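You operate a simulated robot arm through the tools that you are given. There is no shell and no other tool. Be economical: measure what you need, move in short steps, check, and stop when the job is done.

You run a simulated two-armed robot. Do the job below in one go: nothing can be reset, and whatever is moved stays where it is left.

## Task
Take the cream block and put it on the orange card. Then fetch the black block and set it on the brown bench top. Then fetch the brown block and set it on the large grey sheet. Then take the cream handled pad on the brown bench top and put it away on the tall rack middle shelf. Then take the job card on the white bench top and put it away on the small steel bench shelf. Then take the tapered block from the grey bench top and put it on the grey bench shelf. Then put one of the green pads from the grey bench top on the silver oil tray. Keep to this order. Set down upright: cream handled pad, job card.

It is judged by the outcome, as a careful person would: the job done as asked, and still so three seconds after it is handed in. It fails if anything else is knocked over, pushed out of place, dropped, spilled or broken. Flat cloth is picked up by pressing the open fingertips on it (5 to 10 N) and closing them slowly along it; thin cloth reads only 2 to 8 mm in the jaws.

## Robot
Two 7-joint arms with fingered hands on one trunk, on a base that drives. Base frame: it is fixed to the floor where the robot stands at the start and does not move with it; the origin is under the middle of the robot, x ahead of it, y to its left, z up; the surface under the hand at the start is at about z = 0.86. Units: m, rad, N and s.
The left shoulder is at the start at [0.07, 0.166, 1.118], the right one opposite. With the tool pointing down near the work surface each hand reaches from about 0.46 to 0.96 m from the robot's upright axis, wherever it stands, measured 20 degrees to its own side. Places, roughly: black block (5x3x3 cm) [0.5, -0.1, 0.9]; brown bench top [1.4, 0.7, 0.9]; brown block (6x9x4 cm) [0.7, 0, 0.9]; cream block (5x3x3 cm) [0.5, -0.1, 0.9]; cream handled pad (15x4x9 cm) [1.4, 0.6, 0.9]; green pad (10x6x4 cm) [0.7, -1.8, 0.9]; green pad (5x6x4 cm) [0.4, -2, 0.9]; green pad (9x4x3 cm) [0.4, -2.1, 0.9]; grey bench shelf [0.7, -2.2, 0.2]; job card [0.75, 1.25, 1]; large grey sheet (24x17x1 cm) [0.8, -0.1, 0.9]; oil tray (13x11x3 cm) [0.8, -2.3, 0.9]; orange card [1, 2.75, 0.75]; small steel bench shelf [6.6, 0.3, 0.3]; tall rack middle shelf (208x24 cm) [1.26, -2.12, 1.22]; tapered block (8x4x8 cm) [0.5, -2.6, 0.9]. Payload 4.1 kg a hand.
The tool frame of a hand sits at the grasp point between the pads (the TCP): z along the fingers, y along the line on which they close. The tips reach 0.032 m beyond it. The gripper opens to 0.108 m. The gripper's body begins 0.038 m behind the TCP. The gripper is a hand of 4 fingers: y runs from the thumb to the fingers, the wrist lies at [-0.016, -0.108, -0.186] in the tool frame.
Orientation is that of the tool frame in the base frame, as a unit quaternion [w, x, y, z]. With the fingers straight down and the wrist toward the robot, the tool's x, y and z point along [0, 1, 0], [1, 0, 0] and [0, 0, -1] of the base frame.

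## Interface
- The arms move only by the tool jog_arm. It takes "left_series", "right_series" or both (then of equal length, played together; a hand with none holds still); each is a list of rows, each a list of 6 numbers: the shift along the tool's x, y, z in units of 50 mm (1.0 is 50 mm), then the turn, a rotation vector about the tool's x, y, z in units of 8 degrees (1.0 is 8 degrees). In form: [[tx, ty, tz, rx, ry, rz], ...]. A call has 1 to 8 rows; each row shifts and turns the commanded pose from where the row before left it, along the tool's axes as they then stand. A call with a number of a shift or a turn outside -1 to 1 is refused whole. Each row takes 0.2 s and may step no farther than 0.05 m and 0.15 rad from the row before; otherwise, the whole call is refused. A pose out of reach is approached as far as the arm can. The call stops where the force on the tool passes 40 N (or 10 N more than at its start, if that is more) or the arm is blocked; 0.2 s more then pass. In this call time passes only in rows, and 0.2 s behind the last. The reply holds the time, the measured pose of the TCP, the force on the tool along the base axes, the opening and the grip force, in the units named above and with some noise, with the torque about the TCP (base axes, N m) and any sound that the robot's microphone picked up.
- Cameras (640 x 400 px; columns grow to the right, rows downward): "scene" is now at [0.1363, -0.0029, 1.3506]; the picture's right is [-0.04, -1.00, 0.00], its down [-0.54, 0.02, -0.84] and it looks along [0.84, -0.04, -0.54] (base axes); focal length 248 px, centre (320, 200). "left" rides on the left gripper at [-0.064, -0.093, -0.132] in its tool frame; the picture's right is [-0.80, -0.28, 0.53], its down [0.55, -0.71, 0.45] and it looks along [0.25, 0.65, 0.72] (tool axes); focal length 247 px, centre (320, 200). "right" rides on the right gripper at [0.064, -0.093, -0.132] in its tool frame; the picture's right is [-0.80, 0.28, -0.53], its down [-0.55, -0.71, 0.45] and it looks along [-0.25, 0.65, 0.72] (tool axes); focal length 247 px, centre (320, 200). There is no depth. A picture from a camera that has moved, and an enlarged one, comes with that camera's place and axes in the base frame and with its lens.
- get_image(camera): a new picture of that camera. No time passes.
- slide_trunk(by): slides the trunk up (or, below 0, down) by that many m; the arms and the scene camera ride with it, the base frame stays. It gives what a move gives, with no picture.
- drive_base(legs): drives the robot by 1 to 6 legs, each [ahead, left, turn to the left] in m, m and rad, along the robot's own axes; the way and the turn of a leg run together, so that a leg with both is an arc; at most 1.5 m and 3.142 rad a leg. The arms and the cameras ride along, it lands a little off, and it stops where it bumps. It gives what a move gives.
- set_fingers(index, middle, ring, thumb_bend, hand): sets how far each is bent, from 0 (flat) to 1 (curled in); at 0.3 the hand is open as for a grip, at 0.7 the pads meet at the TCP. One left out holds its place. A second passes; each finger stops where it meets its share of the squeeze, and holds until it gets a number again. It is the only way to open and close the hand. It gives what a move gives, with no picture; readings hold the bend of each and the force on the fingers (four entries, about 0 where the hand has none), thumb and palm.
- head_to(pan, tilt): turns the head with the scene camera to pan (to the left, within 1.501 rad either way) and tilt (down, from -0.506 to 1.204), counted from straight ahead of the robot. It gives what a move gives.
- enlarge(camera, box): a new picture of the part [left, top, right, bottom] of that camera's present view, enlarged. No time passes.
- hand_in(): hands the job in; it is judged then, once.

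Work in short steps. Places have to be worked out from the pictures, the camera data and where the tool is seen: move nearer, look again, correct. Check each grasp and each placing, and mend what went wrong. You have 207 turns and 190 pictures in all, those below and enlarged ones among them. Open the grippers and draw the arms clear of the work before you hand the job in, unless the task says otherwise; then end with one line.

The tools are called by a JSON object that holds its "fn" and its "kwargs". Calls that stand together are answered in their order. jog_arm: Moves the arms, as the interface text tells. Its arguments: {"type":"object","properties":{"left_series":{"type":"array","items":{"type":"array","items":{"type":"number"}}},"right_series":{"type":"array","items":{"type":"array","items":{"type":"number"}}}},"required":[]} The other tools are called the same way: slide_trunk (by) slides the trunk up or down; set_fingers (index, middle, ring, thumb_bend, hand) moves the fingers one by one; drive_base (legs) drives the base; head_to (pan, tilt) turns the head that bears the scene camera; get_image (camera) takes a picture; enlarge (camera, box) takes an enlarged picture of a part of a camera's view; hand_in () hands the job in.

At the start:

```text
time_s: 0.0
left_ee_pos: [0.4642, 0.1488, 1.1624]
left_tcp_rot: [-0.001, 0.707, 0.707, -0.001]
left_ft_force: [-0.2, -0.1, 0.1]
left_ft_torque: [-0.02, 0.05, 0.03]
left_width: 0.1076
left_gripper_force: 0.0
left_shape: jaw
left_bend: [0.3, 0.3, 0.3, 0.3]
left_finger forces: [0.1, 0.1, 0.1, 0.0, 0.0, 0.0]
right_ee_pos: [0.5409, -0.355, 1.1293]
right_tcp_rot: [-0.001, 0.707, 0.707, 0.0]
right_ft_force: [0.2, -0.3, 0.5]
right_ft_torque: [0.01, -0.01, -0.02]
right_width: 0.1075
right_gripper_force: 0.1
right_shape: jaw
right_bend: [0.3, 0.3, 0.3, 0.3]
right_finger forces: [0.1, 0.0, 0.0, 0.0, 0.0, 0.0]
trunk travel left (down, up): [-0.625, 0.315]
robot x, y, heading: [0.001, 0.0004, 0.003]
head pan, tilt: [-0.042, 0.576]
```

scene: 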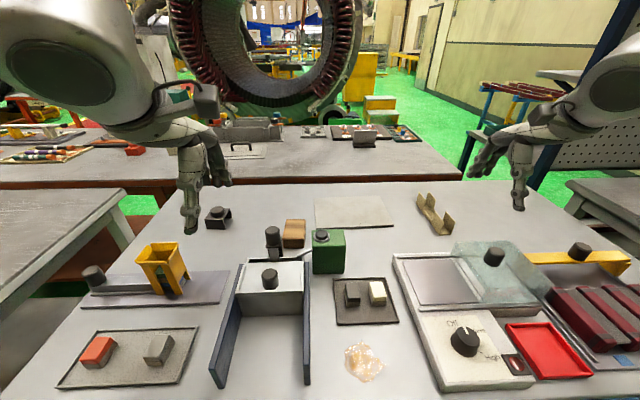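
right: 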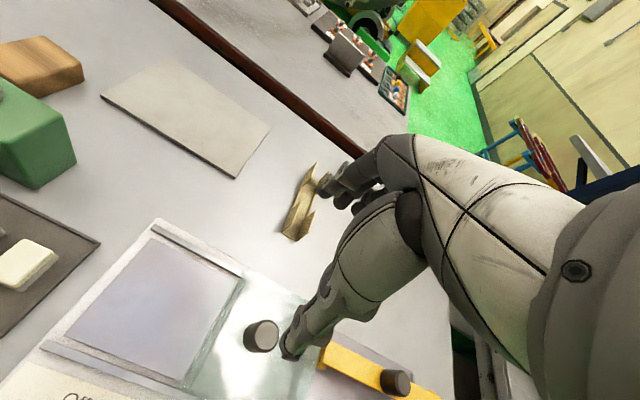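
left: 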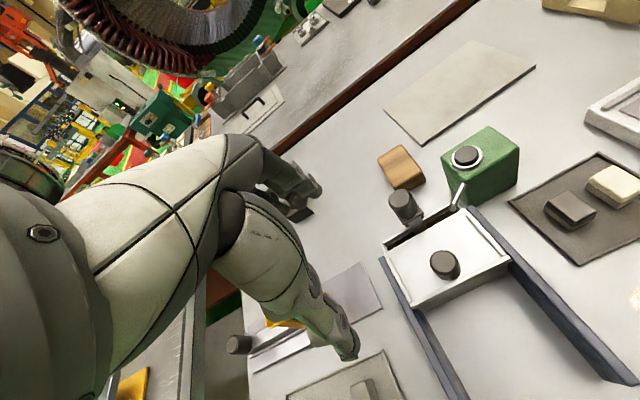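

I'll look closely at the tray with the blocks before reaching for the cream block.

{"fn": "enlarge", "kwargs": {"camera": "scene", "box": [310, 220, 430, 340]}}

{"fn": "head_to", "kwargs": {"pan": 1.2, "tilt": 0.4}}

{"fn": "get_image", "kwargs": {"camera": "scene"}}

```text
3.33 times, centred on (370, 280) of scene
camera zoom: at [0.1363, -0.0029, 1.3506], right [-0.04, -1.0, 0.0], down [-0.54, 0.02, -0.84], along [0.84, -0.04, -0.54], focal length 828 px, centre (153, -67)
```

zoom: 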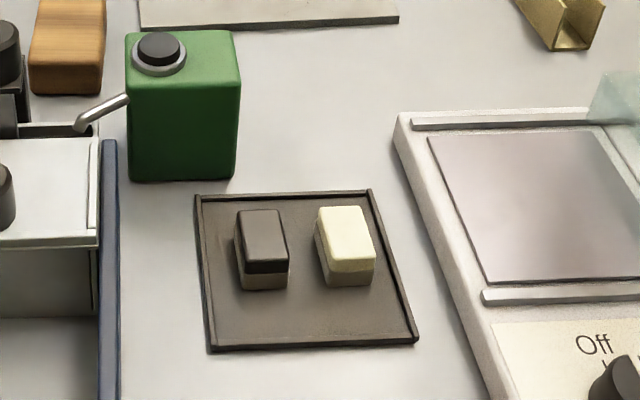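

```text
time_s: 1.4
left_ee_pos: [0.4633, 0.1495, 1.1617]
left_tcp_rot: [-0.001, 0.708, 0.706, 0.0]
left_ft_force: [-0.2, 0.2, 0.4]
left_ft_torque: [0.02, 0.01, 0.01]
left_width: 0.1075
left_gripper_force: 0.0
left_shape: jaw
left_bend: [0.3, 0.3, 0.3, 0.3]
left_finger forces: [0.0, 0.0, 0.0, 0.0, 0.1, 0.1]
right_ee_pos: [0.5398, -0.3539, 1.1289]
right_tcp_rot: [0.0, 0.707, 0.707, 0.001]
right_ft_force: [0.1, -0.1, -0.6]
right_ft_torque: [-0.04, 0.01, 0.0]
right_width: 0.1075
right_gripper_force: 0.0
right_shape: jaw
right_bend: [0.3, 0.3, 0.3, 0.3]
right_finger forces: [0.0, 0.0, 0.0, 0.0, 0.0, 0.1]
trunk travel left (down, up): [-0.625, 0.315]
robot x, y, heading: [0.0014, 0.0009, -0.004]
head pan, tilt: [1.201, 0.4]
```

```text
185 pictures are left
camera scene: at [0.0809, 0.0872, 1.3667], right [0.93, -0.36, 0.0], down [-0.14, -0.36, -0.92], along [0.33, 0.86, -0.39], focal length 248 px, centre (320, 200)
```

scene: 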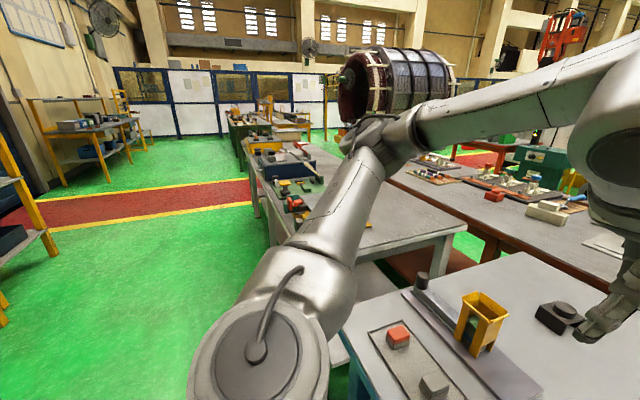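

Cream's long side runs ahead (x), black is ~5.5 cm to its left. I look at the right hand to learn how wide the fingers spread.

{"fn": "head_to", "kwargs": {"pan": -0.5, "tilt": 0.5}}

{"fn": "enlarge", "kwargs": {"camera": "scene", "box": [240, 40, 480, 240]}}

{"fn": "get_image", "kwargs": {"camera": "scene"}}

```text
time_s: 3.2
left_ee_pos: [0.4634, 0.148, 1.1615]
left_tcp_rot: [0.001, 0.707, 0.707, -0.001]
left_ft_force: [0.1, -0.6, 0.4]
left_ft_torque: [-0.02, 0.05, -0.04]
left_width: 0.1076
left_gripper_force: 0.0
left_shape: jaw
left_bend: [0.3, 0.3, 0.3, 0.3]
left_finger forces: [0.0, 0.1, 0.1, 0.0, 0.0, 0.0]
right_ee_pos: [0.5401, -0.3547, 1.1288]
right_tcp_rot: [0.0, 0.707, 0.707, 0.0]
right_ft_force: [-0.2, -0.3, 0.2]
right_ft_torque: [0.0, 0.01, 0.0]
right_width: 0.1076
right_gripper_force: 0.1
right_shape: jaw
right_bend: [0.3, 0.3, 0.3, 0.3]
right_finger forces: [0.1, 0.0, 0.0, 0.0, 0.0, 0.0]
trunk travel left (down, up): [-0.625, 0.315]
robot x, y, heading: [-0.0039, -0.0001, -0.001]
head pan, tilt: [-0.499, 0.499]
```

```text
2.00 times, centred on (360, 140) of scene
camera zoom: at [0.1272, -0.0427, 1.3575], right [-0.48, -0.88, 0.0], down [-0.42, 0.23, -0.88], along [0.77, -0.42, -0.48], focal length 497 px, centre (240, 320)
```

zoom: 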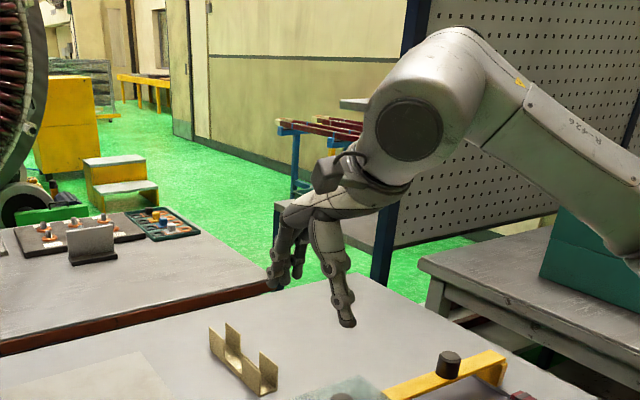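

```text
183 pictures are left
camera scene: at [0.1272, -0.0427, 1.3575], right [-0.48, -0.88, 0.0], down [-0.42, 0.23, -0.88], along [0.77, -0.42, -0.48], focal length 248 px, centre (320, 200)
```

scene: 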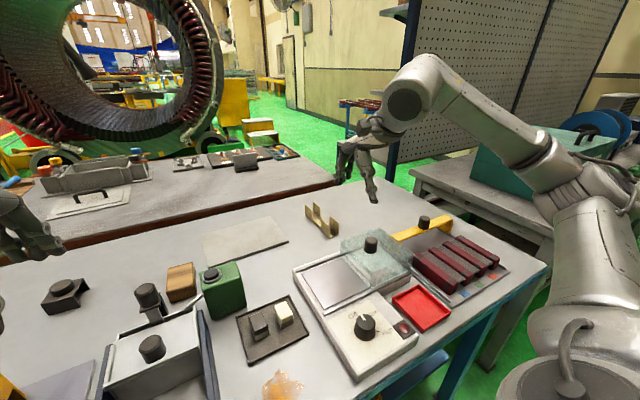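

Body half-width (2.4 cm) leaves room from the black block. I move the right hand over the cream block at about z=1.03 and look from its camera.

{"fn": "jog_arm", "kwargs": {"right_series": [[0.82, -0.24, 0.3, 0, 0, 0], [0.82, -0.24, 0.3, 0, 0, 0], [0.82, -0.24, 0.4, 0, 0, 0], [0.82, -0.24, 0.5, 0, 0, 0], [0.82, -0.24, 0.5, 0, 0, 0]]}}

{"fn": "get_image", "kwargs": {"camera": "right"}}

{"fn": "get_image", "kwargs": {"camera": "scene"}}

```text
time_s: 4.4
left_ee_pos: [0.4644, 0.1506, 1.1625]
left_tcp_rot: [0.0, 0.707, 0.707, -0.002]
left_ft_force: [0.7, -0.5, -0.4]
left_ft_torque: [-0.01, -0.01, 0.02]
left_width: 0.1076
left_gripper_force: 0.1
left_shape: jaw
left_bend: [0.3, 0.3, 0.3, 0.3]
left_finger forces: [0.1, 0.0, 0.0, 0.1, 0.0, 0.0]
right_ee_pos: [0.4783, -0.1485, 1.0313]
right_tcp_rot: [0.001, 0.708, 0.707, 0.0]
right_ft_force: [0.6, -0.3, -0.1]
right_ft_torque: [-0.04, -0.01, 0.02]
right_width: 0.1077
right_gripper_force: 0.0
right_shape: jaw
right_bend: [0.3, 0.3, 0.3, 0.3]
right_finger forces: [0.1, 0.0, 0.0, 0.1, 0.1, 0.0]
trunk travel left (down, up): [-0.625, 0.315]
robot x, y, heading: [-0.001, -0.0003, 0.001]
head pan, tilt: [-0.499, 0.499]
```

```text
182 pictures are left
camera right: at [0.3849, -0.0839, 1.1634], right [0.28, -0.8, 0.53], down [-0.71, -0.55, -0.45], along [0.65, -0.25, -0.72], focal length 247 px, centre (320, 200)
```

right: 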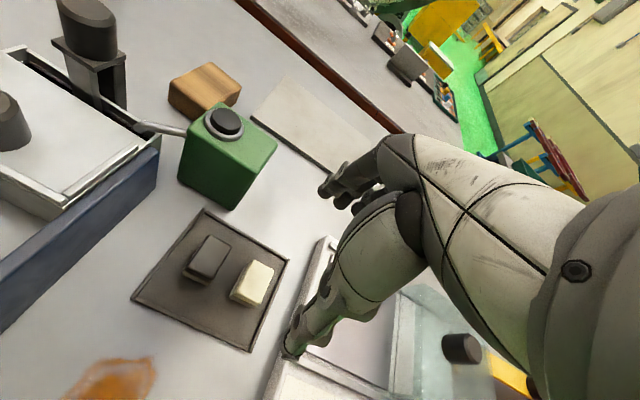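

```text
181 pictures are left
camera scene: at [0.1281, -0.0409, 1.3575], right [-0.48, -0.88, 0.0], down [-0.42, 0.23, -0.88], along [0.77, -0.42, -0.48], focal length 248 px, centre (320, 200)
```

scene: 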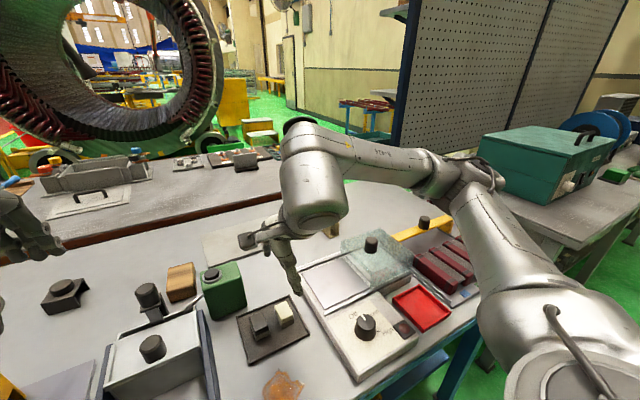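

Both cameras put the cream block at about (0.478, -0.146), top near 0.893. I pre-close the hand to ~7 cm and lower to z≈0.925.

{"fn": "set_fingers", "kwargs": {"hand": "right", "index": 0.42, "middle": 0.42, "ring": 0.42, "thumb_bend": 0.42}}

{"fn": "jog_arm", "kwargs": {"right_series": [[0, 0, 0.7, 0, 0, 0], [0, 0, 0.7, 0, 0, 0], [0, 0, 0.6, 0, 0, 0]]}}

{"fn": "get_image", "kwargs": {"camera": "right"}}

{"fn": "enlarge", "kwargs": {"camera": "scene", "box": [210, 210, 350, 370]}}

```text
time_s: 5.4
left_ee_pos: [0.4635, 0.1486, 1.1622]
left_tcp_rot: [0.0, 0.707, 0.707, 0.0]
left_ft_force: [-0.8, 0.2, -0.5]
left_ft_torque: [-0.02, 0.0, -0.03]
left_width: 0.1075
left_gripper_force: 0.1
left_shape: jaw
left_bend: [0.3, 0.3, 0.3, 0.3]
left_finger forces: [0.1, 0.0, 0.0, 0.0, 0.0, 0.1]
right_ee_pos: [0.4787, -0.1488, 1.0314]
right_tcp_rot: [0.0, 0.707, 0.707, 0.0]
right_ft_force: [0.5, -0.1, 0.3]
right_ft_torque: [0.0, 0.02, 0.02]
right_width: 0.0776
right_gripper_force: 0.1
right_shape: fingers
right_bend: [0.42, 0.42, 0.42, 0.42]
right_finger forces: [0.0, 0.0, 0.1, 0.0, 0.0, 0.0]
trunk travel left (down, up): [-0.625, 0.315]
robot x, y, heading: [0.0002, 0.0027, -0.001]
head pan, tilt: [-0.499, 0.499]
```

```text
time_s: 6.2
left_ee_pos: [0.4636, 0.1487, 1.1622]
left_tcp_rot: [0.0, 0.707, 0.707, 0.0]
left_ft_force: [-0.1, -0.1, -0.2]
left_ft_torque: [0.01, 0.01, -0.04]
left_width: 0.1077
left_gripper_force: 0.1
left_shape: jaw
left_bend: [0.3, 0.3, 0.3, 0.3]
left_finger forces: [0.0, 0.0, 0.0, 0.0, 0.0, 0.0]
right_ee_pos: [0.48, -0.1475, 0.9291]
right_tcp_rot: [-0.001, 0.707, 0.708, 0.0]
right_ft_force: [1.0, -0.5, 0.2]
right_ft_torque: [-0.01, 0.02, 0.0]
right_width: 0.0776
right_gripper_force: 0.0
right_shape: fingers
right_bend: [0.42, 0.42, 0.42, 0.42]
right_finger forces: [0.0, 0.1, 0.0, 0.0, 0.1, 0.0]
trunk travel left (down, up): [-0.625, 0.315]
robot x, y, heading: [0.0033, -0.0062, -0.001]
head pan, tilt: [-0.499, 0.499]
```

```text
180 pictures are left
camera right: at [0.3854, -0.0837, 1.0617], right [0.28, -0.8, 0.53], down [-0.71, -0.55, -0.45], along [0.65, -0.25, -0.72], focal length 247 px, centre (320, 200)
```

right: 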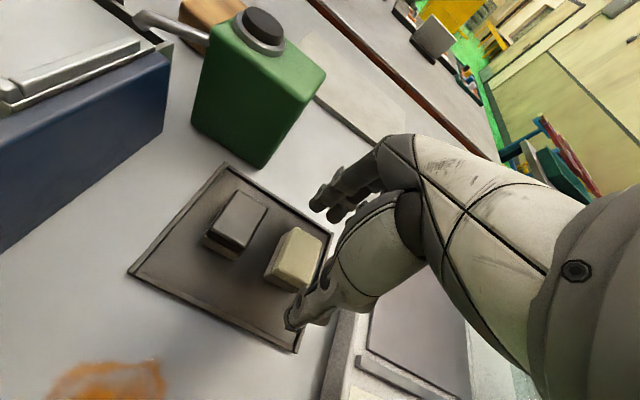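

```text
2.50 times, centred on (280, 290) of scene
camera zoom: at [0.1275, -0.043, 1.3576], right [-0.48, -0.88, 0.0], down [-0.42, 0.23, -0.88], along [0.77, -0.42, -0.48], focal length 621 px, centre (420, -25)
```

zoom: 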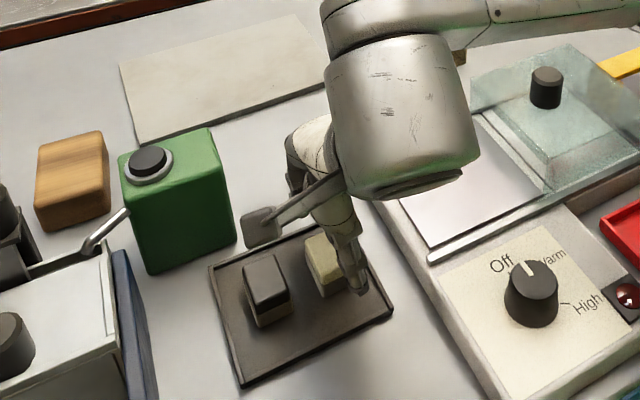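

Block centre reads (0.475, -0.142); I trim slightly, lower to z≈0.903 and close.

{"fn": "jog_arm", "kwargs": {"right_series": [[0.08, -0.08, 0.25, 0, 0, 0], [0, 0, 0.25, 0, 0, 0]]}}

{"fn": "get_image", "kwargs": {"camera": "right"}}

{"fn": "set_fingers", "kwargs": {"hand": "right", "index": 0.7, "middle": 0.7, "ring": 0.7, "thumb_bend": 0.7}}

{"fn": "get_image", "kwargs": {"camera": "right"}}

```text
time_s: 6.8
left_ee_pos: [0.4636, 0.1489, 1.1623]
left_tcp_rot: [0.001, 0.707, 0.707, 0.0]
left_ft_force: [-0.2, 0.4, -0.8]
left_ft_torque: [-0.01, -0.03, 0.0]
left_width: 0.1076
left_gripper_force: 0.0
left_shape: jaw
left_bend: [0.3, 0.3, 0.3, 0.3]
left_finger forces: [0.1, 0.1, 0.0, 0.0, 0.0, 0.0]
right_ee_pos: [0.4769, -0.1439, 0.9032]
right_tcp_rot: [0.0, 0.707, 0.707, 0.0]
right_ft_force: [0.0, 0.7, -0.7]
right_ft_torque: [0.0, 0.01, -0.02]
right_width: 0.0776
right_gripper_force: 0.1
right_shape: fingers
right_bend: [0.42, 0.42, 0.42, 0.42]
right_finger forces: [0.1, 0.0, 0.1, 0.0, 0.0, 0.0]
trunk travel left (down, up): [-0.625, 0.315]
robot x, y, heading: [0.0033, -0.0009, -0.005]
head pan, tilt: [-0.499, 0.499]
```

```text
178 pictures are left
camera right: at [0.3829, -0.08, 1.0356], right [0.28, -0.8, 0.53], down [-0.71, -0.55, -0.45], along [0.65, -0.25, -0.72], focal length 247 px, centre (320, 200)
```

right: 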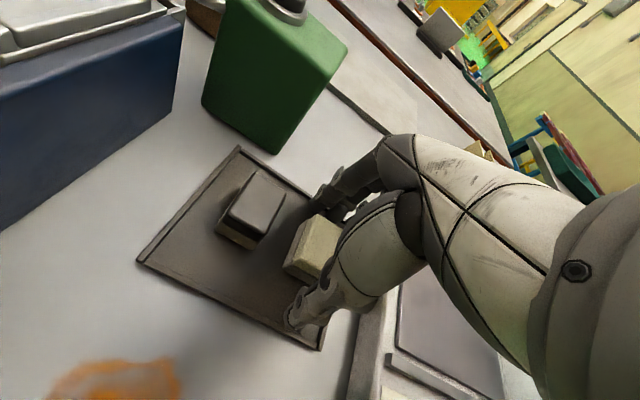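

```text
time_s: 7.8
left_ee_pos: [0.4642, 0.1483, 1.1623]
left_tcp_rot: [0.0, 0.706, 0.708, -0.001]
left_ft_force: [0.1, 0.9, 0.1]
left_ft_torque: [-0.03, 0.0, -0.02]
left_width: 0.1077
left_gripper_force: 0.0
left_shape: jaw
left_bend: [0.3, 0.3, 0.3, 0.3]
left_finger forces: [0.0, 0.0, 0.0, 0.0, 0.0, 0.0]
right_ee_pos: [0.4776, -0.1436, 0.9036]
right_tcp_rot: [0.001, 0.707, 0.707, -0.001]
right_ft_force: [0.0, 0.1, 1.0]
right_ft_torque: [0.02, 0.0, 0.01]
right_width: 0.0392
right_gripper_force: 14.9
right_shape: fingers
right_bend: [0.6, 0.62, 0.7, 0.56]
right_finger forces: [6.6, 8.1, 0.0, 0.0, 14.3, 0.1]
trunk travel left (down, up): [-0.625, 0.315]
robot x, y, heading: [0.0019, -0.0014, 0.003]
head pan, tilt: [-0.499, 0.499]
```

```text
177 pictures are left
camera right: at [0.3829, -0.0797, 1.0359], right [0.28, -0.8, 0.53], down [-0.71, -0.55, -0.45], along [0.65, -0.25, -0.72], focal length 247 px, centre (320, 200)
```

right: 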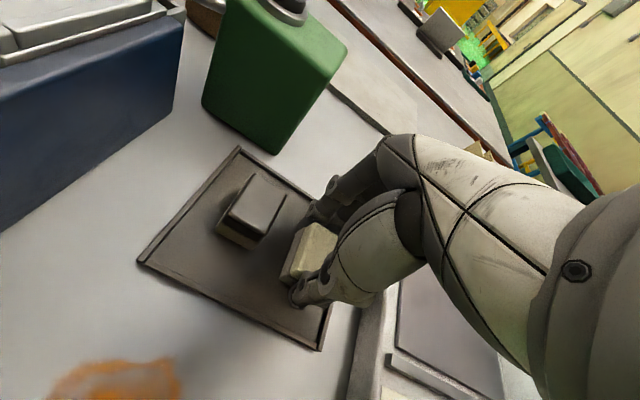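

Grip 15 N on index, middle and thumb. I lift it straight up and check.

{"fn": "jog_arm", "kwargs": {"right_series": [[0, 0, -0.5, 0, 0, 0], [0, 0, -0.8, 0, 0, 0], [0, 0, -0.9, 0, 0, 0], [0, 0, -0.9, 0, 0, 0], [0, 0, -0.9, 0, 0, 0], [0, 0, -0.9, 0, 0, 0]]}}

{"fn": "get_image", "kwargs": {"camera": "right"}}

{"fn": "head_to", "kwargs": {"pan": 1.5, "tilt": 0.35}}

{"fn": "get_image", "kwargs": {"camera": "scene"}}

```text
time_s: 9.2
left_ee_pos: [0.4636, 0.1496, 1.1619]
left_tcp_rot: [0.0, 0.707, 0.707, 0.0]
left_ft_force: [-0.4, 0.0, 0.3]
left_ft_torque: [0.01, 0.01, -0.01]
left_width: 0.1077
left_gripper_force: 0.1
left_shape: jaw
left_bend: [0.3, 0.3, 0.3, 0.3]
left_finger forces: [0.0, 0.1, 0.0, 0.1, 0.1, 0.0]
right_ee_pos: [0.4704, -0.1444, 1.1482]
right_tcp_rot: [0.0, 0.707, 0.707, 0.001]
right_ft_force: [-0.1, 0.4, -2.0]
right_ft_torque: [0.01, -0.02, 0.0]
right_width: 0.039
right_gripper_force: 14.1
right_shape: fingers
right_bend: [0.61, 0.62, 0.7, 0.56]
right_finger forces: [6.5, 7.7, 0.1, 0.1, 14.3, 0.0]
trunk travel left (down, up): [-0.625, 0.315]
robot x, y, heading: [0.004, 0.0003, 0.002]
head pan, tilt: [-0.499, 0.499]
```

```text
176 pictures are left
camera right: at [0.3759, -0.0798, 1.2799], right [0.28, -0.8, 0.53], down [-0.71, -0.55, -0.45], along [0.65, -0.25, -0.72], focal length 247 px, centre (320, 200)
```

right: 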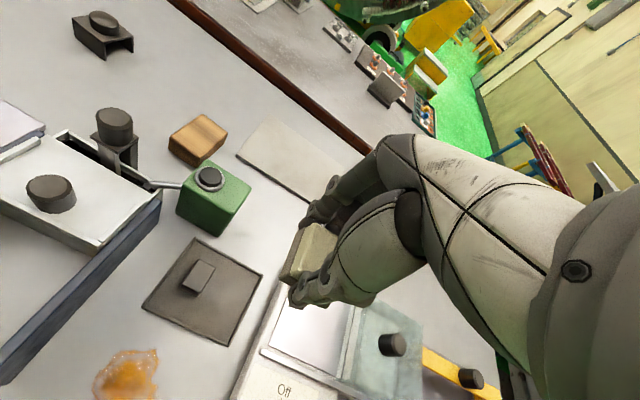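

```text
time_s: 11.1
left_ee_pos: [0.4632, 0.1481, 1.1633]
left_tcp_rot: [0.0, 0.707, 0.707, -0.001]
left_ft_force: [-0.3, -0.4, -0.6]
left_ft_torque: [0.04, -0.03, 0.0]
left_width: 0.1075
left_gripper_force: 0.0
left_shape: jaw
left_bend: [0.3, 0.3, 0.3, 0.3]
left_finger forces: [0.0, 0.0, 0.0, 0.0, 0.0, 0.0]
right_ee_pos: [0.4712, -0.1443, 1.1461]
right_tcp_rot: [0.001, 0.707, 0.708, -0.001]
right_ft_force: [-0.4, 0.2, -0.2]
right_ft_torque: [-0.02, 0.03, 0.0]
right_width: 0.0392
right_gripper_force: 14.8
right_shape: fingers
right_bend: [0.61, 0.62, 0.7, 0.56]
right_finger forces: [6.5, 7.8, 0.1, 0.0, 14.3, 0.0]
trunk travel left (down, up): [-0.625, 0.315]
robot x, y, heading: [-0.0015, 0.0011, 0.003]
head pan, tilt: [1.499, 0.351]
```

```text
175 pictures are left
camera scene: at [0.0541, 0.0938, 1.3712], right [1.0, -0.07, 0.0], down [-0.03, -0.34, -0.94], along [0.07, 0.94, -0.34], focal length 248 px, centre (320, 200)
```

scene: 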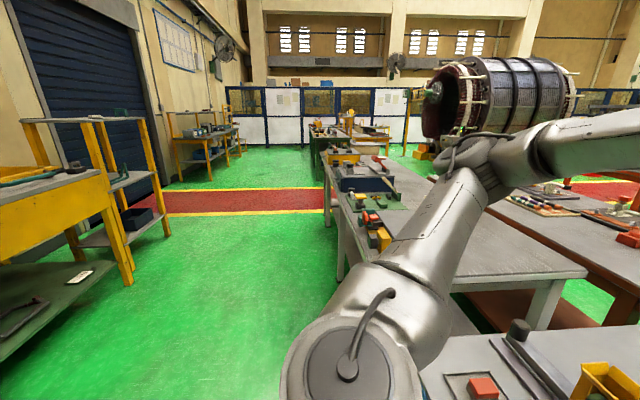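

The block is held. Aisle to the left is clear around x≈-0.3; I enlarge the area where the orange card should be, then back up and strafe left.

{"fn": "enlarge", "kwargs": {"camera": "scene", "box": [280, 90, 480, 215]}}

{"fn": "drive_base", "kwargs": {"legs": [[-0.3, 0, 0], [0, 1.2, 0]]}}

{"fn": "head_to", "kwargs": {"pan": 0.9, "tilt": 0.35}}

{"fn": "get_image", "kwargs": {"camera": "scene"}}

```text
3.20 times, centred on (380, 152) of scene
camera zoom: at [0.0541, 0.0938, 1.3712], right [1.0, -0.07, 0.0], down [-0.03, -0.34, -0.94], along [0.07, 0.94, -0.34], focal length 795 px, centre (128, 352)
```

zoom: 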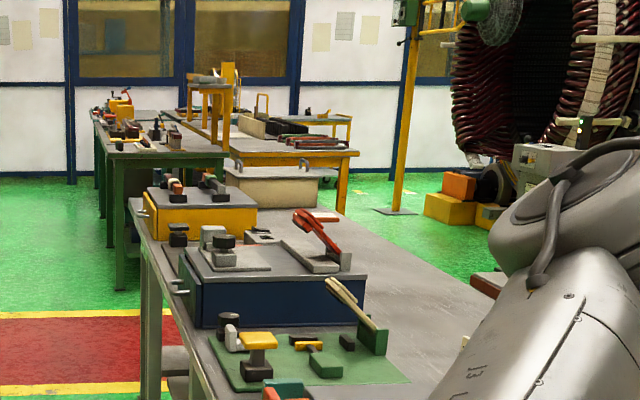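

```text
time_s: 18.6
left_ee_pos: [0.1598, 1.3198, 1.1626]
left_tcp_rot: [0.001, 0.702, 0.712, -0.001]
left_ft_force: [-0.6, 0.5, -0.5]
left_ft_torque: [-0.01, 0.02, -0.01]
left_width: 0.1078
left_gripper_force: 0.1
left_shape: jaw
left_bend: [0.3, 0.3, 0.3, 0.3]
left_finger forces: [0.0, 0.1, 0.0, 0.0, 0.0, 0.0]
right_ee_pos: [0.1713, 1.025, 1.1472]
right_tcp_rot: [0.0, 0.703, 0.711, 0.0]
right_ft_force: [0.3, 0.1, -1.0]
right_ft_torque: [-0.01, -0.03, 0.01]
right_width: 0.039
right_gripper_force: 13.9
right_shape: fingers
right_bend: [0.61, 0.62, 0.7, 0.56]
right_finger forces: [6.4, 7.7, 0.0, 0.0, 14.3, 0.0]
trunk travel left (down, up): [-0.625, 0.315]
robot x, y, heading: [-0.3023, 1.1659, 0.011]
head pan, tilt: [1.499, 0.351]
```

```text
time_s: 19.6
left_ee_pos: [0.1606, 1.3186, 1.162]
left_tcp_rot: [0.0, 0.703, 0.711, 0.0]
left_ft_force: [-0.2, -0.1, -0.5]
left_ft_torque: [-0.03, -0.03, -0.02]
left_width: 0.1076
left_gripper_force: 0.1
left_shape: jaw
left_bend: [0.3, 0.3, 0.3, 0.3]
left_finger forces: [0.1, 0.1, 0.0, 0.1, 0.1, 0.0]
right_ee_pos: [0.1715, 1.0262, 1.1465]
right_tcp_rot: [0.001, 0.703, 0.711, 0.0]
right_ft_force: [1.1, 0.0, -0.4]
right_ft_torque: [0.03, 0.0, -0.03]
right_width: 0.0391
right_gripper_force: 14.2
right_shape: fingers
right_bend: [0.61, 0.62, 0.7, 0.56]
right_finger forces: [6.5, 7.8, 0.0, 0.1, 14.3, 0.0]
trunk travel left (down, up): [-0.625, 0.315]
robot x, y, heading: [-0.2997, 1.1686, 0.014]
head pan, tilt: [0.901, 0.351]
```

```text
173 pictures are left
camera scene: at [-0.1969, 1.2397, 1.3712], right [0.79, -0.61, 0.0], down [-0.21, -0.27, -0.94], along [0.57, 0.74, -0.34], focal length 248 px, centre (320, 200)
```

scene: 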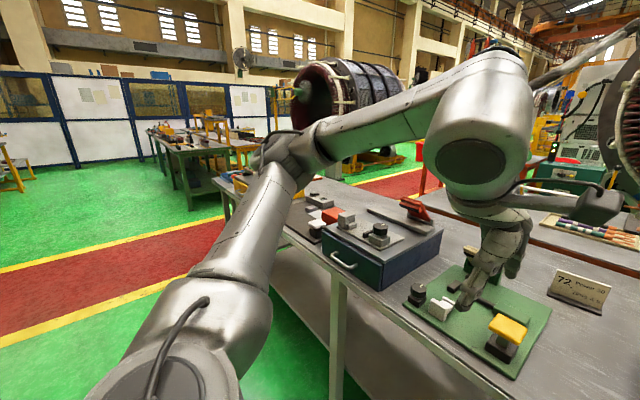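

The card lies beyond the blue box, hidden by my left arm. I strafe another 1.4 m left and look ahead.

{"fn": "drive_base", "kwargs": {"legs": [[0, 1.45, -0.01]]}}

{"fn": "head_to", "kwargs": {"pan": 0.0, "tilt": 0.5}}

{"fn": "get_image", "kwargs": {"camera": "scene"}}

```text
time_s: 26.9
left_ee_pos: [0.1868, 2.7595, 1.1628]
left_tcp_rot: [0.0, 0.721, 0.693, 0.0]
left_ft_force: [-0.2, -0.2, 1.0]
left_ft_torque: [0.0, -0.04, 0.01]
left_width: 0.1075
left_gripper_force: 0.1
left_shape: jaw
left_bend: [0.3, 0.3, 0.3, 0.3]
left_finger forces: [0.0, 0.1, 0.0, 0.1, 0.0, 0.1]
right_ee_pos: [0.1839, 2.4667, 1.146]
right_tcp_rot: [0.0, 0.721, 0.693, 0.0]
right_ft_force: [-0.3, 0.0, -1.1]
right_ft_torque: [0.0, -0.05, 0.02]
right_width: 0.0389
right_gripper_force: 14.4
right_shape: fingers
right_bend: [0.61, 0.62, 0.7, 0.56]
right_finger forces: [6.4, 7.7, 0.0, 0.1, 14.3, 0.0]
trunk travel left (down, up): [-0.625, 0.315]
robot x, y, heading: [-0.2835, 2.6257, -0.036]
head pan, tilt: [0.901, 0.351]
```

```text
time_s: 28.1
left_ee_pos: [0.1871, 2.759, 1.1623]
left_tcp_rot: [0.0, 0.721, 0.693, 0.0]
left_ft_force: [-0.6, -0.4, -0.1]
left_ft_torque: [-0.01, -0.04, -0.03]
left_width: 0.1078
left_gripper_force: 0.1
left_shape: jaw
left_bend: [0.3, 0.3, 0.3, 0.3]
left_finger forces: [0.1, 0.0, 0.0, 0.0, 0.0, 0.1]
right_ee_pos: [0.1825, 2.4665, 1.1471]
right_tcp_rot: [0.0, 0.72, 0.693, 0.0]
right_ft_force: [-0.1, -0.4, -0.3]
right_ft_torque: [0.03, 0.03, 0.01]
right_width: 0.0388
right_gripper_force: 14.1
right_shape: fingers
right_bend: [0.61, 0.62, 0.7, 0.56]
right_finger forces: [6.5, 7.7, 0.0, 0.1, 14.3, 0.0]
trunk travel left (down, up): [-0.625, 0.315]
robot x, y, heading: [-0.2797, 2.6284, -0.036]
head pan, tilt: [0.0, 0.499]
```

```text
172 pictures are left
camera scene: at [-0.1435, 2.6244, 1.3575], right [-0.04, -1.0, 0.0], down [-0.48, 0.02, -0.88], along [0.88, -0.03, -0.48], focal length 248 px, centre (320, 200)
```

scene: 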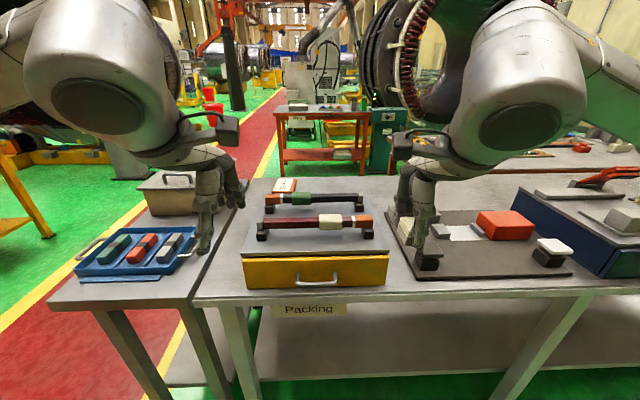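

The orange-edged label behind the yellow box matches the card's listed place. I enlarge it.

{"fn": "enlarge", "kwargs": {"camera": "scene", "box": [220, 150, 400, 300]}}

{"fn": "slide_trunk", "kwargs": {"by": 0.25}}

{"fn": "enlarge", "kwargs": {"camera": "scene", "box": [200, 170, 440, 350]}}

```text
2.67 times, centred on (310, 225) of scene
camera zoom: at [-0.1435, 2.6244, 1.3575], right [-0.04, -1.0, 0.0], down [-0.48, 0.02, -0.88], along [0.88, -0.03, -0.48], focal length 662 px, centre (347, 133)
```

zoom: 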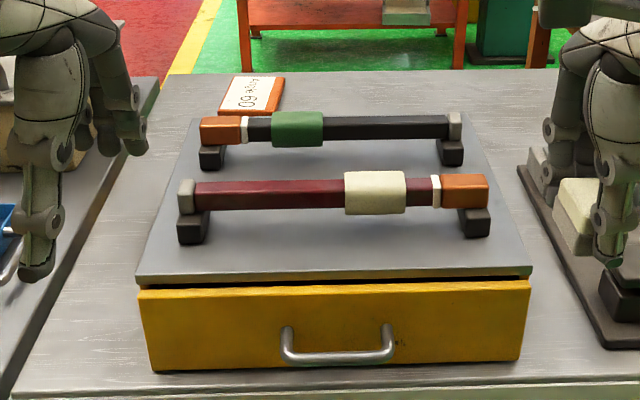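

```text
time_s: 30.7
left_ee_pos: [0.1871, 2.7597, 1.4118]
left_tcp_rot: [0.0, 0.72, 0.693, 0.001]
left_ft_force: [-0.4, -0.3, 0.6]
left_ft_torque: [-0.03, -0.03, 0.0]
left_width: 0.1076
left_gripper_force: 0.1
left_shape: jaw
left_bend: [0.3, 0.3, 0.3, 0.3]
left_finger forces: [0.0, 0.0, 0.0, 0.1, 0.0, 0.0]
right_ee_pos: [0.1839, 2.4663, 1.3955]
right_tcp_rot: [0.001, 0.72, 0.694, 0.0]
right_ft_force: [-0.4, -0.2, -0.2]
right_ft_torque: [0.02, 0.02, -0.01]
right_width: 0.039
right_gripper_force: 14.2
right_shape: fingers
right_bend: [0.61, 0.62, 0.7, 0.56]
right_finger forces: [6.5, 7.7, 0.0, 0.0, 14.3, 0.0]
trunk travel left (down, up): [-0.875, 0.065]
robot x, y, heading: [-0.281, 2.6304, -0.042]
head pan, tilt: [0.0, 0.499]
```

```text
2.22 times, centred on (320, 260) of scene
camera zoom: at [-0.1433, 2.6243, 1.6075], right [-0.04, -1.0, 0.0], down [-0.48, 0.02, -0.88], along [0.88, -0.03, -0.48], focal length 552 px, centre (320, 67)
```

zoom: 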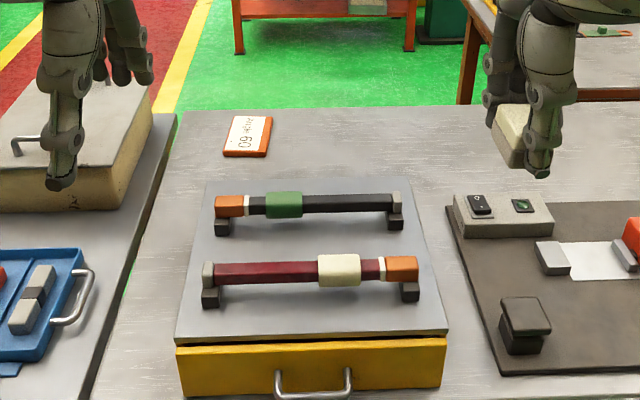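

Card triangulates to about (0.885, 2.755), surface z≈0.87 (bench edge x≈0.28). I move the base to about (0.02, 2.92), heading 0, arms held high.

{"fn": "drive_base", "kwargs": {"legs": [[0, 0.3, 0.04], [0.28, 0, 0]]}}

{"fn": "head_to", "kwargs": {"pan": -0.15, "tilt": 0.75}}

{"fn": "get_image", "kwargs": {"camera": "scene"}}

```text
time_s: 34.4
left_ee_pos: [0.4667, 3.0939, 1.4136]
left_tcp_rot: [0.0, 0.705, 0.709, 0.0]
left_ft_force: [-1.1, 0.6, -0.1]
left_ft_torque: [-0.01, 0.0, -0.03]
left_width: 0.1076
left_gripper_force: 0.1
left_shape: jaw
left_bend: [0.3, 0.3, 0.3, 0.3]
left_finger forces: [0.0, 0.1, 0.0, 0.0, 0.0, 0.0]
right_ee_pos: [0.4761, 2.801, 1.3978]
right_tcp_rot: [0.001, 0.705, 0.709, 0.001]
right_ft_force: [-0.4, -0.3, -0.8]
right_ft_torque: [0.01, -0.02, 0.0]
right_width: 0.039
right_gripper_force: 14.1
right_shape: fingers
right_bend: [0.61, 0.62, 0.7, 0.56]
right_finger forces: [6.5, 7.8, 0.1, 0.0, 14.2, 0.0]
trunk travel left (down, up): [-0.875, 0.065]
robot x, y, heading: [0.0057, 2.9437, 0.006]
head pan, tilt: [0.0, 0.499]
```

```text
time_s: 35.1
left_ee_pos: [0.4697, 3.0936, 1.4119]
left_tcp_rot: [0.0, 0.705, 0.709, 0.0]
left_ft_force: [0.2, -0.2, 0.1]
left_ft_torque: [-0.02, 0.01, 0.0]
left_width: 0.1075
left_gripper_force: 0.0
left_shape: jaw
left_bend: [0.3, 0.3, 0.3, 0.3]
left_finger forces: [0.1, 0.0, 0.0, 0.0, 0.1, 0.0]
right_ee_pos: [0.4787, 2.801, 1.3964]
right_tcp_rot: [0.0, 0.704, 0.71, 0.0]
right_ft_force: [-1.1, 1.1, -1.0]
right_ft_torque: [0.01, -0.02, -0.02]
right_width: 0.039
right_gripper_force: 14.4
right_shape: fingers
right_bend: [0.61, 0.62, 0.7, 0.56]
right_finger forces: [6.6, 7.7, 0.0, 0.1, 14.4, 0.0]
trunk travel left (down, up): [-0.875, 0.065]
robot x, y, heading: [0.0091, 2.9421, 0.007]
head pan, tilt: [-0.15, 0.75]
```

```text
169 pictures are left
camera scene: at [0.1362, 2.9317, 1.5855], right [-0.14, -0.99, 0.0], down [-0.68, 0.1, -0.73], along [0.72, -0.11, -0.68], focal length 248 px, centre (320, 200)
```

scene: 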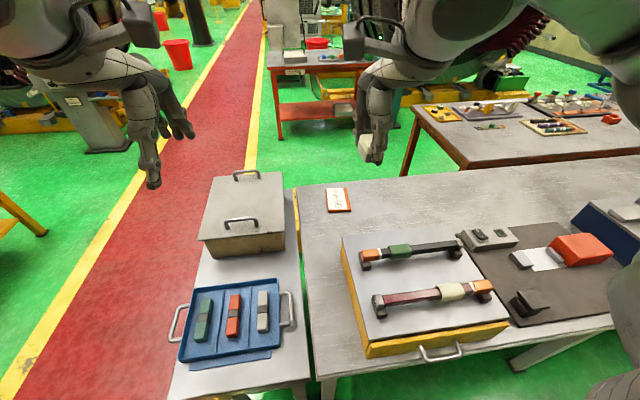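

Card centre now reads about (0.89, 2.738). I lower the trunk again and reach the right hand out to above the card at z≈1.14.

{"fn": "slide_trunk", "kwargs": {"by": -0.25}}

{"fn": "jog_arm", "kwargs": {"right_series": [[-0.17, 0.97, 0, 0, 0, 0], [-0.17, 0.97, 0, 0, 0, 0], [-0.17, 0.97, 0, 0, 0, 0], [-0.17, 0.97, 0, 0, 0, 0], [-0.17, 0.97, 0, 0, 0, 0], [-0.17, 0.97, 0, 0, 0, 0], [-0.17, 0.97, 0, 0, 0, 0], [-0.17, 0.97, 0, 0, 0, 0]]}}

{"fn": "get_image", "kwargs": {"camera": "right"}}

{"fn": "get_image", "kwargs": {"camera": "scene"}}

```text
time_s: 37.7
left_ee_pos: [0.4675, 3.0932, 1.1628]
left_tcp_rot: [-0.001, 0.705, 0.709, 0.0]
left_ft_force: [-0.7, -0.6, 0.3]
left_ft_torque: [0.0, 0.01, 0.03]
left_width: 0.1074
left_gripper_force: 0.1
left_shape: jaw
left_bend: [0.3, 0.3, 0.3, 0.3]
left_finger forces: [0.1, 0.0, 0.0, 0.1, 0.1, 0.0]
right_ee_pos: [0.4773, 2.8012, 1.1468]
right_tcp_rot: [0.001, 0.705, 0.709, 0.0]
right_ft_force: [-0.2, 0.4, -0.7]
right_ft_torque: [0.01, -0.03, 0.01]
right_width: 0.0391
right_gripper_force: 14.2
right_shape: fingers
right_bend: [0.61, 0.62, 0.7, 0.56]
right_finger forces: [6.7, 7.6, 0.1, 0.0, 14.3, 0.1]
trunk travel left (down, up): [-0.625, 0.315]
robot x, y, heading: [0.0056, 2.9433, 0.008]
head pan, tilt: [-0.15, 0.75]
```

```text
time_s: 39.5
left_ee_pos: [0.4698, 3.094, 1.1611]
left_tcp_rot: [0.001, 0.705, 0.709, -0.001]
left_ft_force: [0.2, 0.5, -0.4]
left_ft_torque: [-0.02, 0.02, 0.02]
left_width: 0.1074
left_gripper_force: 0.1
left_shape: jaw
left_bend: [0.3, 0.3, 0.3, 0.3]
left_finger forces: [0.1, 0.0, 0.0, 0.0, 0.1, 0.0]
right_ee_pos: [0.8663, 2.735, 1.1474]
right_tcp_rot: [0.001, 0.704, 0.71, -0.002]
right_ft_force: [0.6, 0.0, -1.4]
right_ft_torque: [0.0, 0.01, -0.01]
right_width: 0.0389
right_gripper_force: 14.1
right_shape: fingers
right_bend: [0.61, 0.62, 0.7, 0.56]
right_finger forces: [6.6, 7.5, 0.0, 0.0, 14.3, 0.0]
trunk travel left (down, up): [-0.625, 0.315]
robot x, y, heading: [0.0038, 2.9417, 0.004]
head pan, tilt: [-0.15, 0.75]
```

```text
168 pictures are left
camera right: at [0.7734, 2.7994, 1.2793], right [0.29, -0.79, 0.53], down [-0.7, -0.56, -0.45], along [0.65, -0.25, -0.72], focal length 247 px, centre (320, 200)
```

right: 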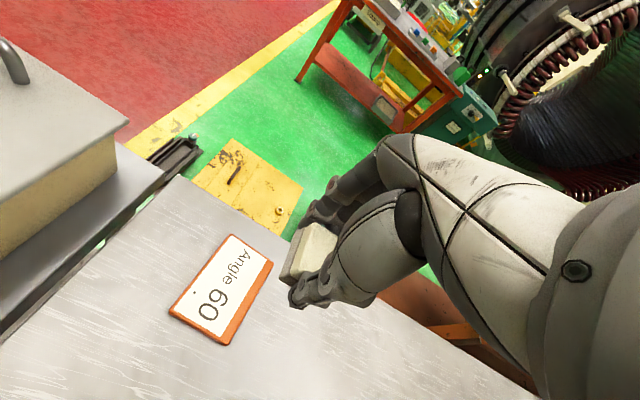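

```text
167 pictures are left
camera scene: at [0.137, 2.9333, 1.3354], right [-0.14, -0.99, 0.0], down [-0.68, 0.1, -0.73], along [0.72, -0.11, -0.68], focal length 248 px, centre (320, 200)
```

scene: 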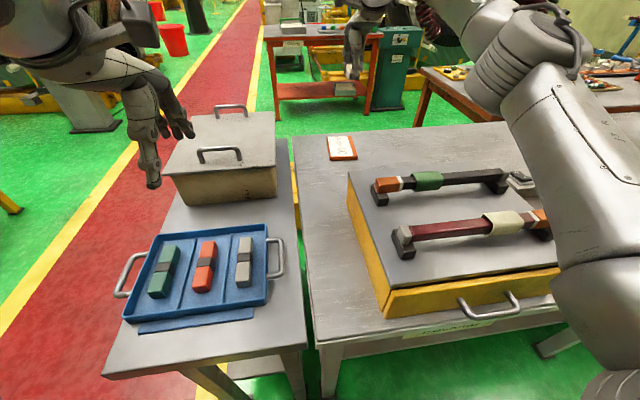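

The card centre from the hand camera is (0.878, 2.749). I descend over it to about z=0.925.

{"fn": "jog_arm", "kwargs": {"right_series": [[0.12, 0.2, 0.8, 0, 0, 0], [0, 0, 0.9, 0, 0, 0], [0, 0, 0.9, 0, 0, 0], [0, 0, 0.9, 0, 0, 0], [0, 0, 0.9, 0, 0, 0]]}}

{"fn": "get_image", "kwargs": {"camera": "right"}}

{"fn": "enlarge", "kwargs": {"camera": "scene", "box": [270, 60, 430, 200]}}

```text
time_s: 40.7
left_ee_pos: [0.4704, 3.0931, 1.1617]
left_tcp_rot: [0.0, 0.706, 0.708, -0.001]
left_ft_force: [-0.4, -0.1, -0.1]
left_ft_torque: [0.01, 0.0, -0.05]
left_width: 0.1076
left_gripper_force: 0.0
left_shape: jaw
left_bend: [0.3, 0.3, 0.3, 0.3]
left_finger forces: [0.0, 0.1, 0.0, 0.0, 0.1, 0.1]
right_ee_pos: [0.8798, 2.7402, 0.9263]
right_tcp_rot: [-0.001, 0.705, 0.709, 0.001]
right_ft_force: [-0.4, -0.7, -0.5]
right_ft_torque: [0.04, 0.01, -0.02]
right_width: 0.0386
right_gripper_force: 14.0
right_shape: fingers
right_bend: [0.61, 0.62, 0.7, 0.56]
right_finger forces: [6.6, 7.5, 0.1, 0.0, 14.1, 0.1]
trunk travel left (down, up): [-0.625, 0.315]
robot x, y, heading: [0.0059, 2.9426, 0.008]
head pan, tilt: [-0.15, 0.75]
```

```text
166 pictures are left
camera right: at [0.7849, 2.8031, 1.0586], right [0.29, -0.8, 0.53], down [-0.7, -0.55, -0.45], along [0.65, -0.24, -0.72], focal length 247 px, centre (320, 200)
```

right: 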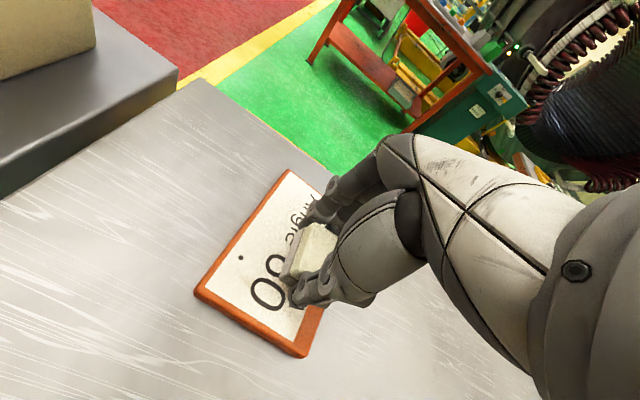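

```text
2.86 times, centred on (350, 130) of scene
camera zoom: at [0.1365, 2.9312, 1.3355], right [-0.14, -0.99, 0.0], down [-0.68, 0.1, -0.73], along [0.72, -0.11, -0.68], focal length 710 px, centre (234, 400)
```

zoom: 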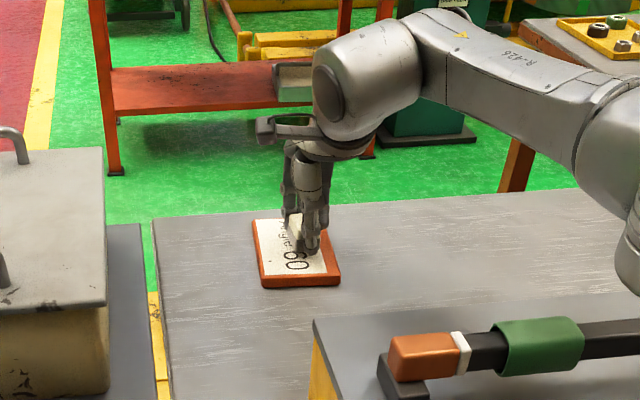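

Block hangs over the card just right of centre; I shift 6 mm left and lower in small steps, watching the force.

{"fn": "jog_arm", "kwargs": {"right_series": [[0.12, 0, 0.1, 0, 0, 0], [0, 0, 0.1, 0, 0, 0]]}}

{"fn": "jog_arm", "kwargs": {"right_series": [[0, 0, 0.06, 0, 0, 0], [0, 0, 0.0, 0, 0, 0]]}}

{"fn": "get_image", "kwargs": {"camera": "right"}}

```text
time_s: 41.3
left_ee_pos: [0.4687, 3.093, 1.1618]
left_tcp_rot: [0.0, 0.705, 0.709, 0.001]
left_ft_force: [-0.3, 0.6, -1.3]
left_ft_torque: [-0.02, 0.0, 0.0]
left_width: 0.1075
left_gripper_force: 0.0
left_shape: jaw
left_bend: [0.3, 0.3, 0.3, 0.3]
left_finger forces: [0.0, 0.1, 0.1, 0.0, 0.1, 0.0]
right_ee_pos: [0.878, 2.746, 0.9153]
right_tcp_rot: [0.0, 0.705, 0.709, 0.0]
right_ft_force: [0.2, 0.2, -1.4]
right_ft_torque: [0.01, -0.01, -0.01]
right_width: 0.0389
right_gripper_force: 14.2
right_shape: fingers
right_bend: [0.61, 0.62, 0.7, 0.56]
right_finger forces: [6.6, 7.4, 0.0, 0.0, 14.2, 0.0]
trunk travel left (down, up): [-0.625, 0.315]
robot x, y, heading: [0.0091, 2.9407, 0.004]
head pan, tilt: [-0.15, 0.75]
```

```text
time_s: 41.9
left_ee_pos: [0.4683, 3.0937, 1.1615]
left_tcp_rot: [0.0, 0.705, 0.709, 0.0]
left_ft_force: [0.0, 0.4, 0.7]
left_ft_torque: [-0.02, -0.01, -0.04]
left_width: 0.1077
left_gripper_force: 0.1
left_shape: jaw
left_bend: [0.3, 0.3, 0.3, 0.3]
left_finger forces: [0.0, 0.1, 0.0, 0.1, 0.0, 0.0]
right_ee_pos: [0.8783, 2.7461, 0.9134]
right_tcp_rot: [0.0, 0.705, 0.709, 0.0]
right_ft_force: [-0.2, -0.4, 2.7]
right_ft_torque: [-0.01, -0.04, 0.02]
right_width: 0.0389
right_gripper_force: 14.2
right_shape: fingers
right_bend: [0.61, 0.62, 0.7, 0.56]
right_finger forces: [6.6, 7.9, 0.1, 0.0, 14.6, 0.1]
trunk travel left (down, up): [-0.625, 0.315]
robot x, y, heading: [0.0054, 2.9427, -0.001]
head pan, tilt: [-0.15, 0.75]
```

```text
164 pictures are left
camera right: at [0.7821, 2.8095, 1.0464], right [0.29, -0.8, 0.53], down [-0.7, -0.55, -0.45], along [0.65, -0.25, -0.72], focal length 247 px, centre (320, 200)
```

right: 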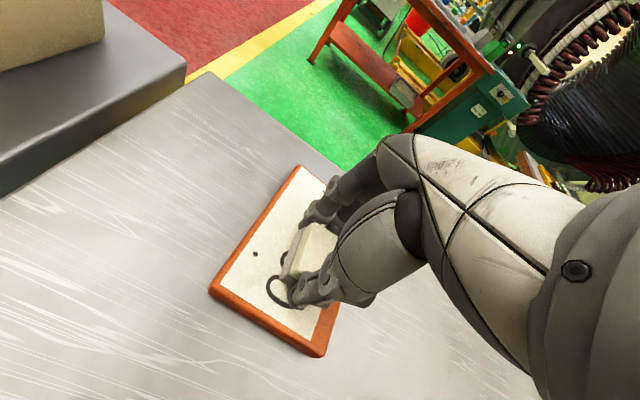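

Contact reads +2.7 N at z=0.9134, so the block is on the card. I open the fingers and raise the hand.

{"fn": "set_fingers", "kwargs": {"hand": "right", "index": 0.42, "middle": 0.42, "ring": 0.42, "thumb_bend": 0.42}}

{"fn": "jog_arm", "kwargs": {"right_series": [[0, 0, -0.5, 0, 0, 0], [0, 0, -0.9, 0, 0, 0], [0, 0, -0.9, 0, 0, 0], [0, 0, -0.9, 0, 0, 0], [0, 0, -0.9, 0, 0, 0], [0, 0, -0.9, 0, 0, 0]]}}

{"fn": "get_image", "kwargs": {"camera": "right"}}

```text
time_s: 42.9
left_ee_pos: [0.4687, 3.0937, 1.1627]
left_tcp_rot: [0.0, 0.705, 0.709, 0.0]
left_ft_force: [0.4, -0.5, -0.8]
left_ft_torque: [0.0, 0.0, 0.0]
left_width: 0.1077
left_gripper_force: 0.1
left_shape: jaw
left_bend: [0.3, 0.3, 0.3, 0.3]
left_finger forces: [0.1, 0.1, 0.1, 0.0, 0.1, 0.0]
right_ee_pos: [0.8774, 2.7454, 0.9132]
right_tcp_rot: [0.0, 0.705, 0.709, 0.0]
right_ft_force: [-0.3, -0.4, 0.3]
right_ft_torque: [0.01, 0.0, 0.0]
right_width: 0.0766
right_gripper_force: 0.0
right_shape: fingers
right_bend: [0.42, 0.42, 0.42, 0.42]
right_finger forces: [0.0, 0.0, 0.0, 0.0, 0.0, 0.0]
trunk travel left (down, up): [-0.625, 0.315]
robot x, y, heading: [0.0069, 2.9421, 0.0]
head pan, tilt: [-0.15, 0.75]
```

```text
time_s: 44.3
left_ee_pos: [0.4681, 3.0946, 1.1627]
left_tcp_rot: [0.001, 0.706, 0.709, -0.001]
left_ft_force: [-0.5, 0.9, 0.0]
left_ft_torque: [-0.01, 0.0, 0.01]
left_width: 0.1076
left_gripper_force: 0.1
left_shape: jaw
left_bend: [0.3, 0.3, 0.3, 0.3]
left_finger forces: [0.0, 0.0, 0.0, 0.0, 0.0, 0.0]
right_ee_pos: [0.8768, 2.7483, 1.1648]
right_tcp_rot: [0.001, 0.706, 0.709, -0.001]
right_ft_force: [-1.0, -0.2, 1.0]
right_ft_torque: [0.0, 0.0, -0.03]
right_width: 0.0768
right_gripper_force: 0.0
right_shape: fingers
right_bend: [0.42, 0.42, 0.42, 0.42]
right_finger forces: [0.0, 0.1, 0.0, 0.1, 0.0, 0.1]
trunk travel left (down, up): [-0.625, 0.315]
robot x, y, heading: [0.0031, 2.9405, 0.009]
head pan, tilt: [-0.15, 0.75]
```

```text
163 pictures are left
camera right: at [0.7827, 2.8113, 1.2967], right [0.29, -0.8, 0.53], down [-0.7, -0.55, -0.45], along [0.65, -0.25, -0.72], focal length 247 px, centre (320, 200)
```

right: 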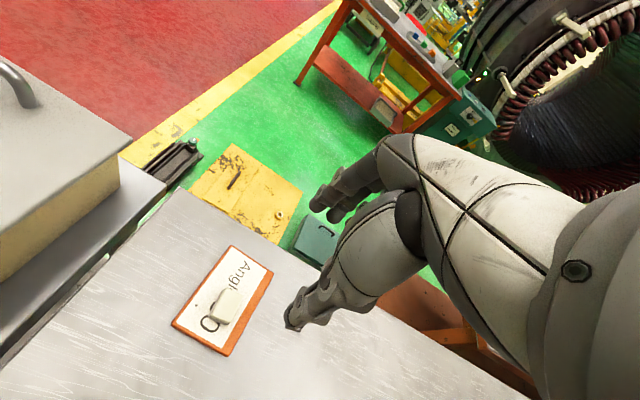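

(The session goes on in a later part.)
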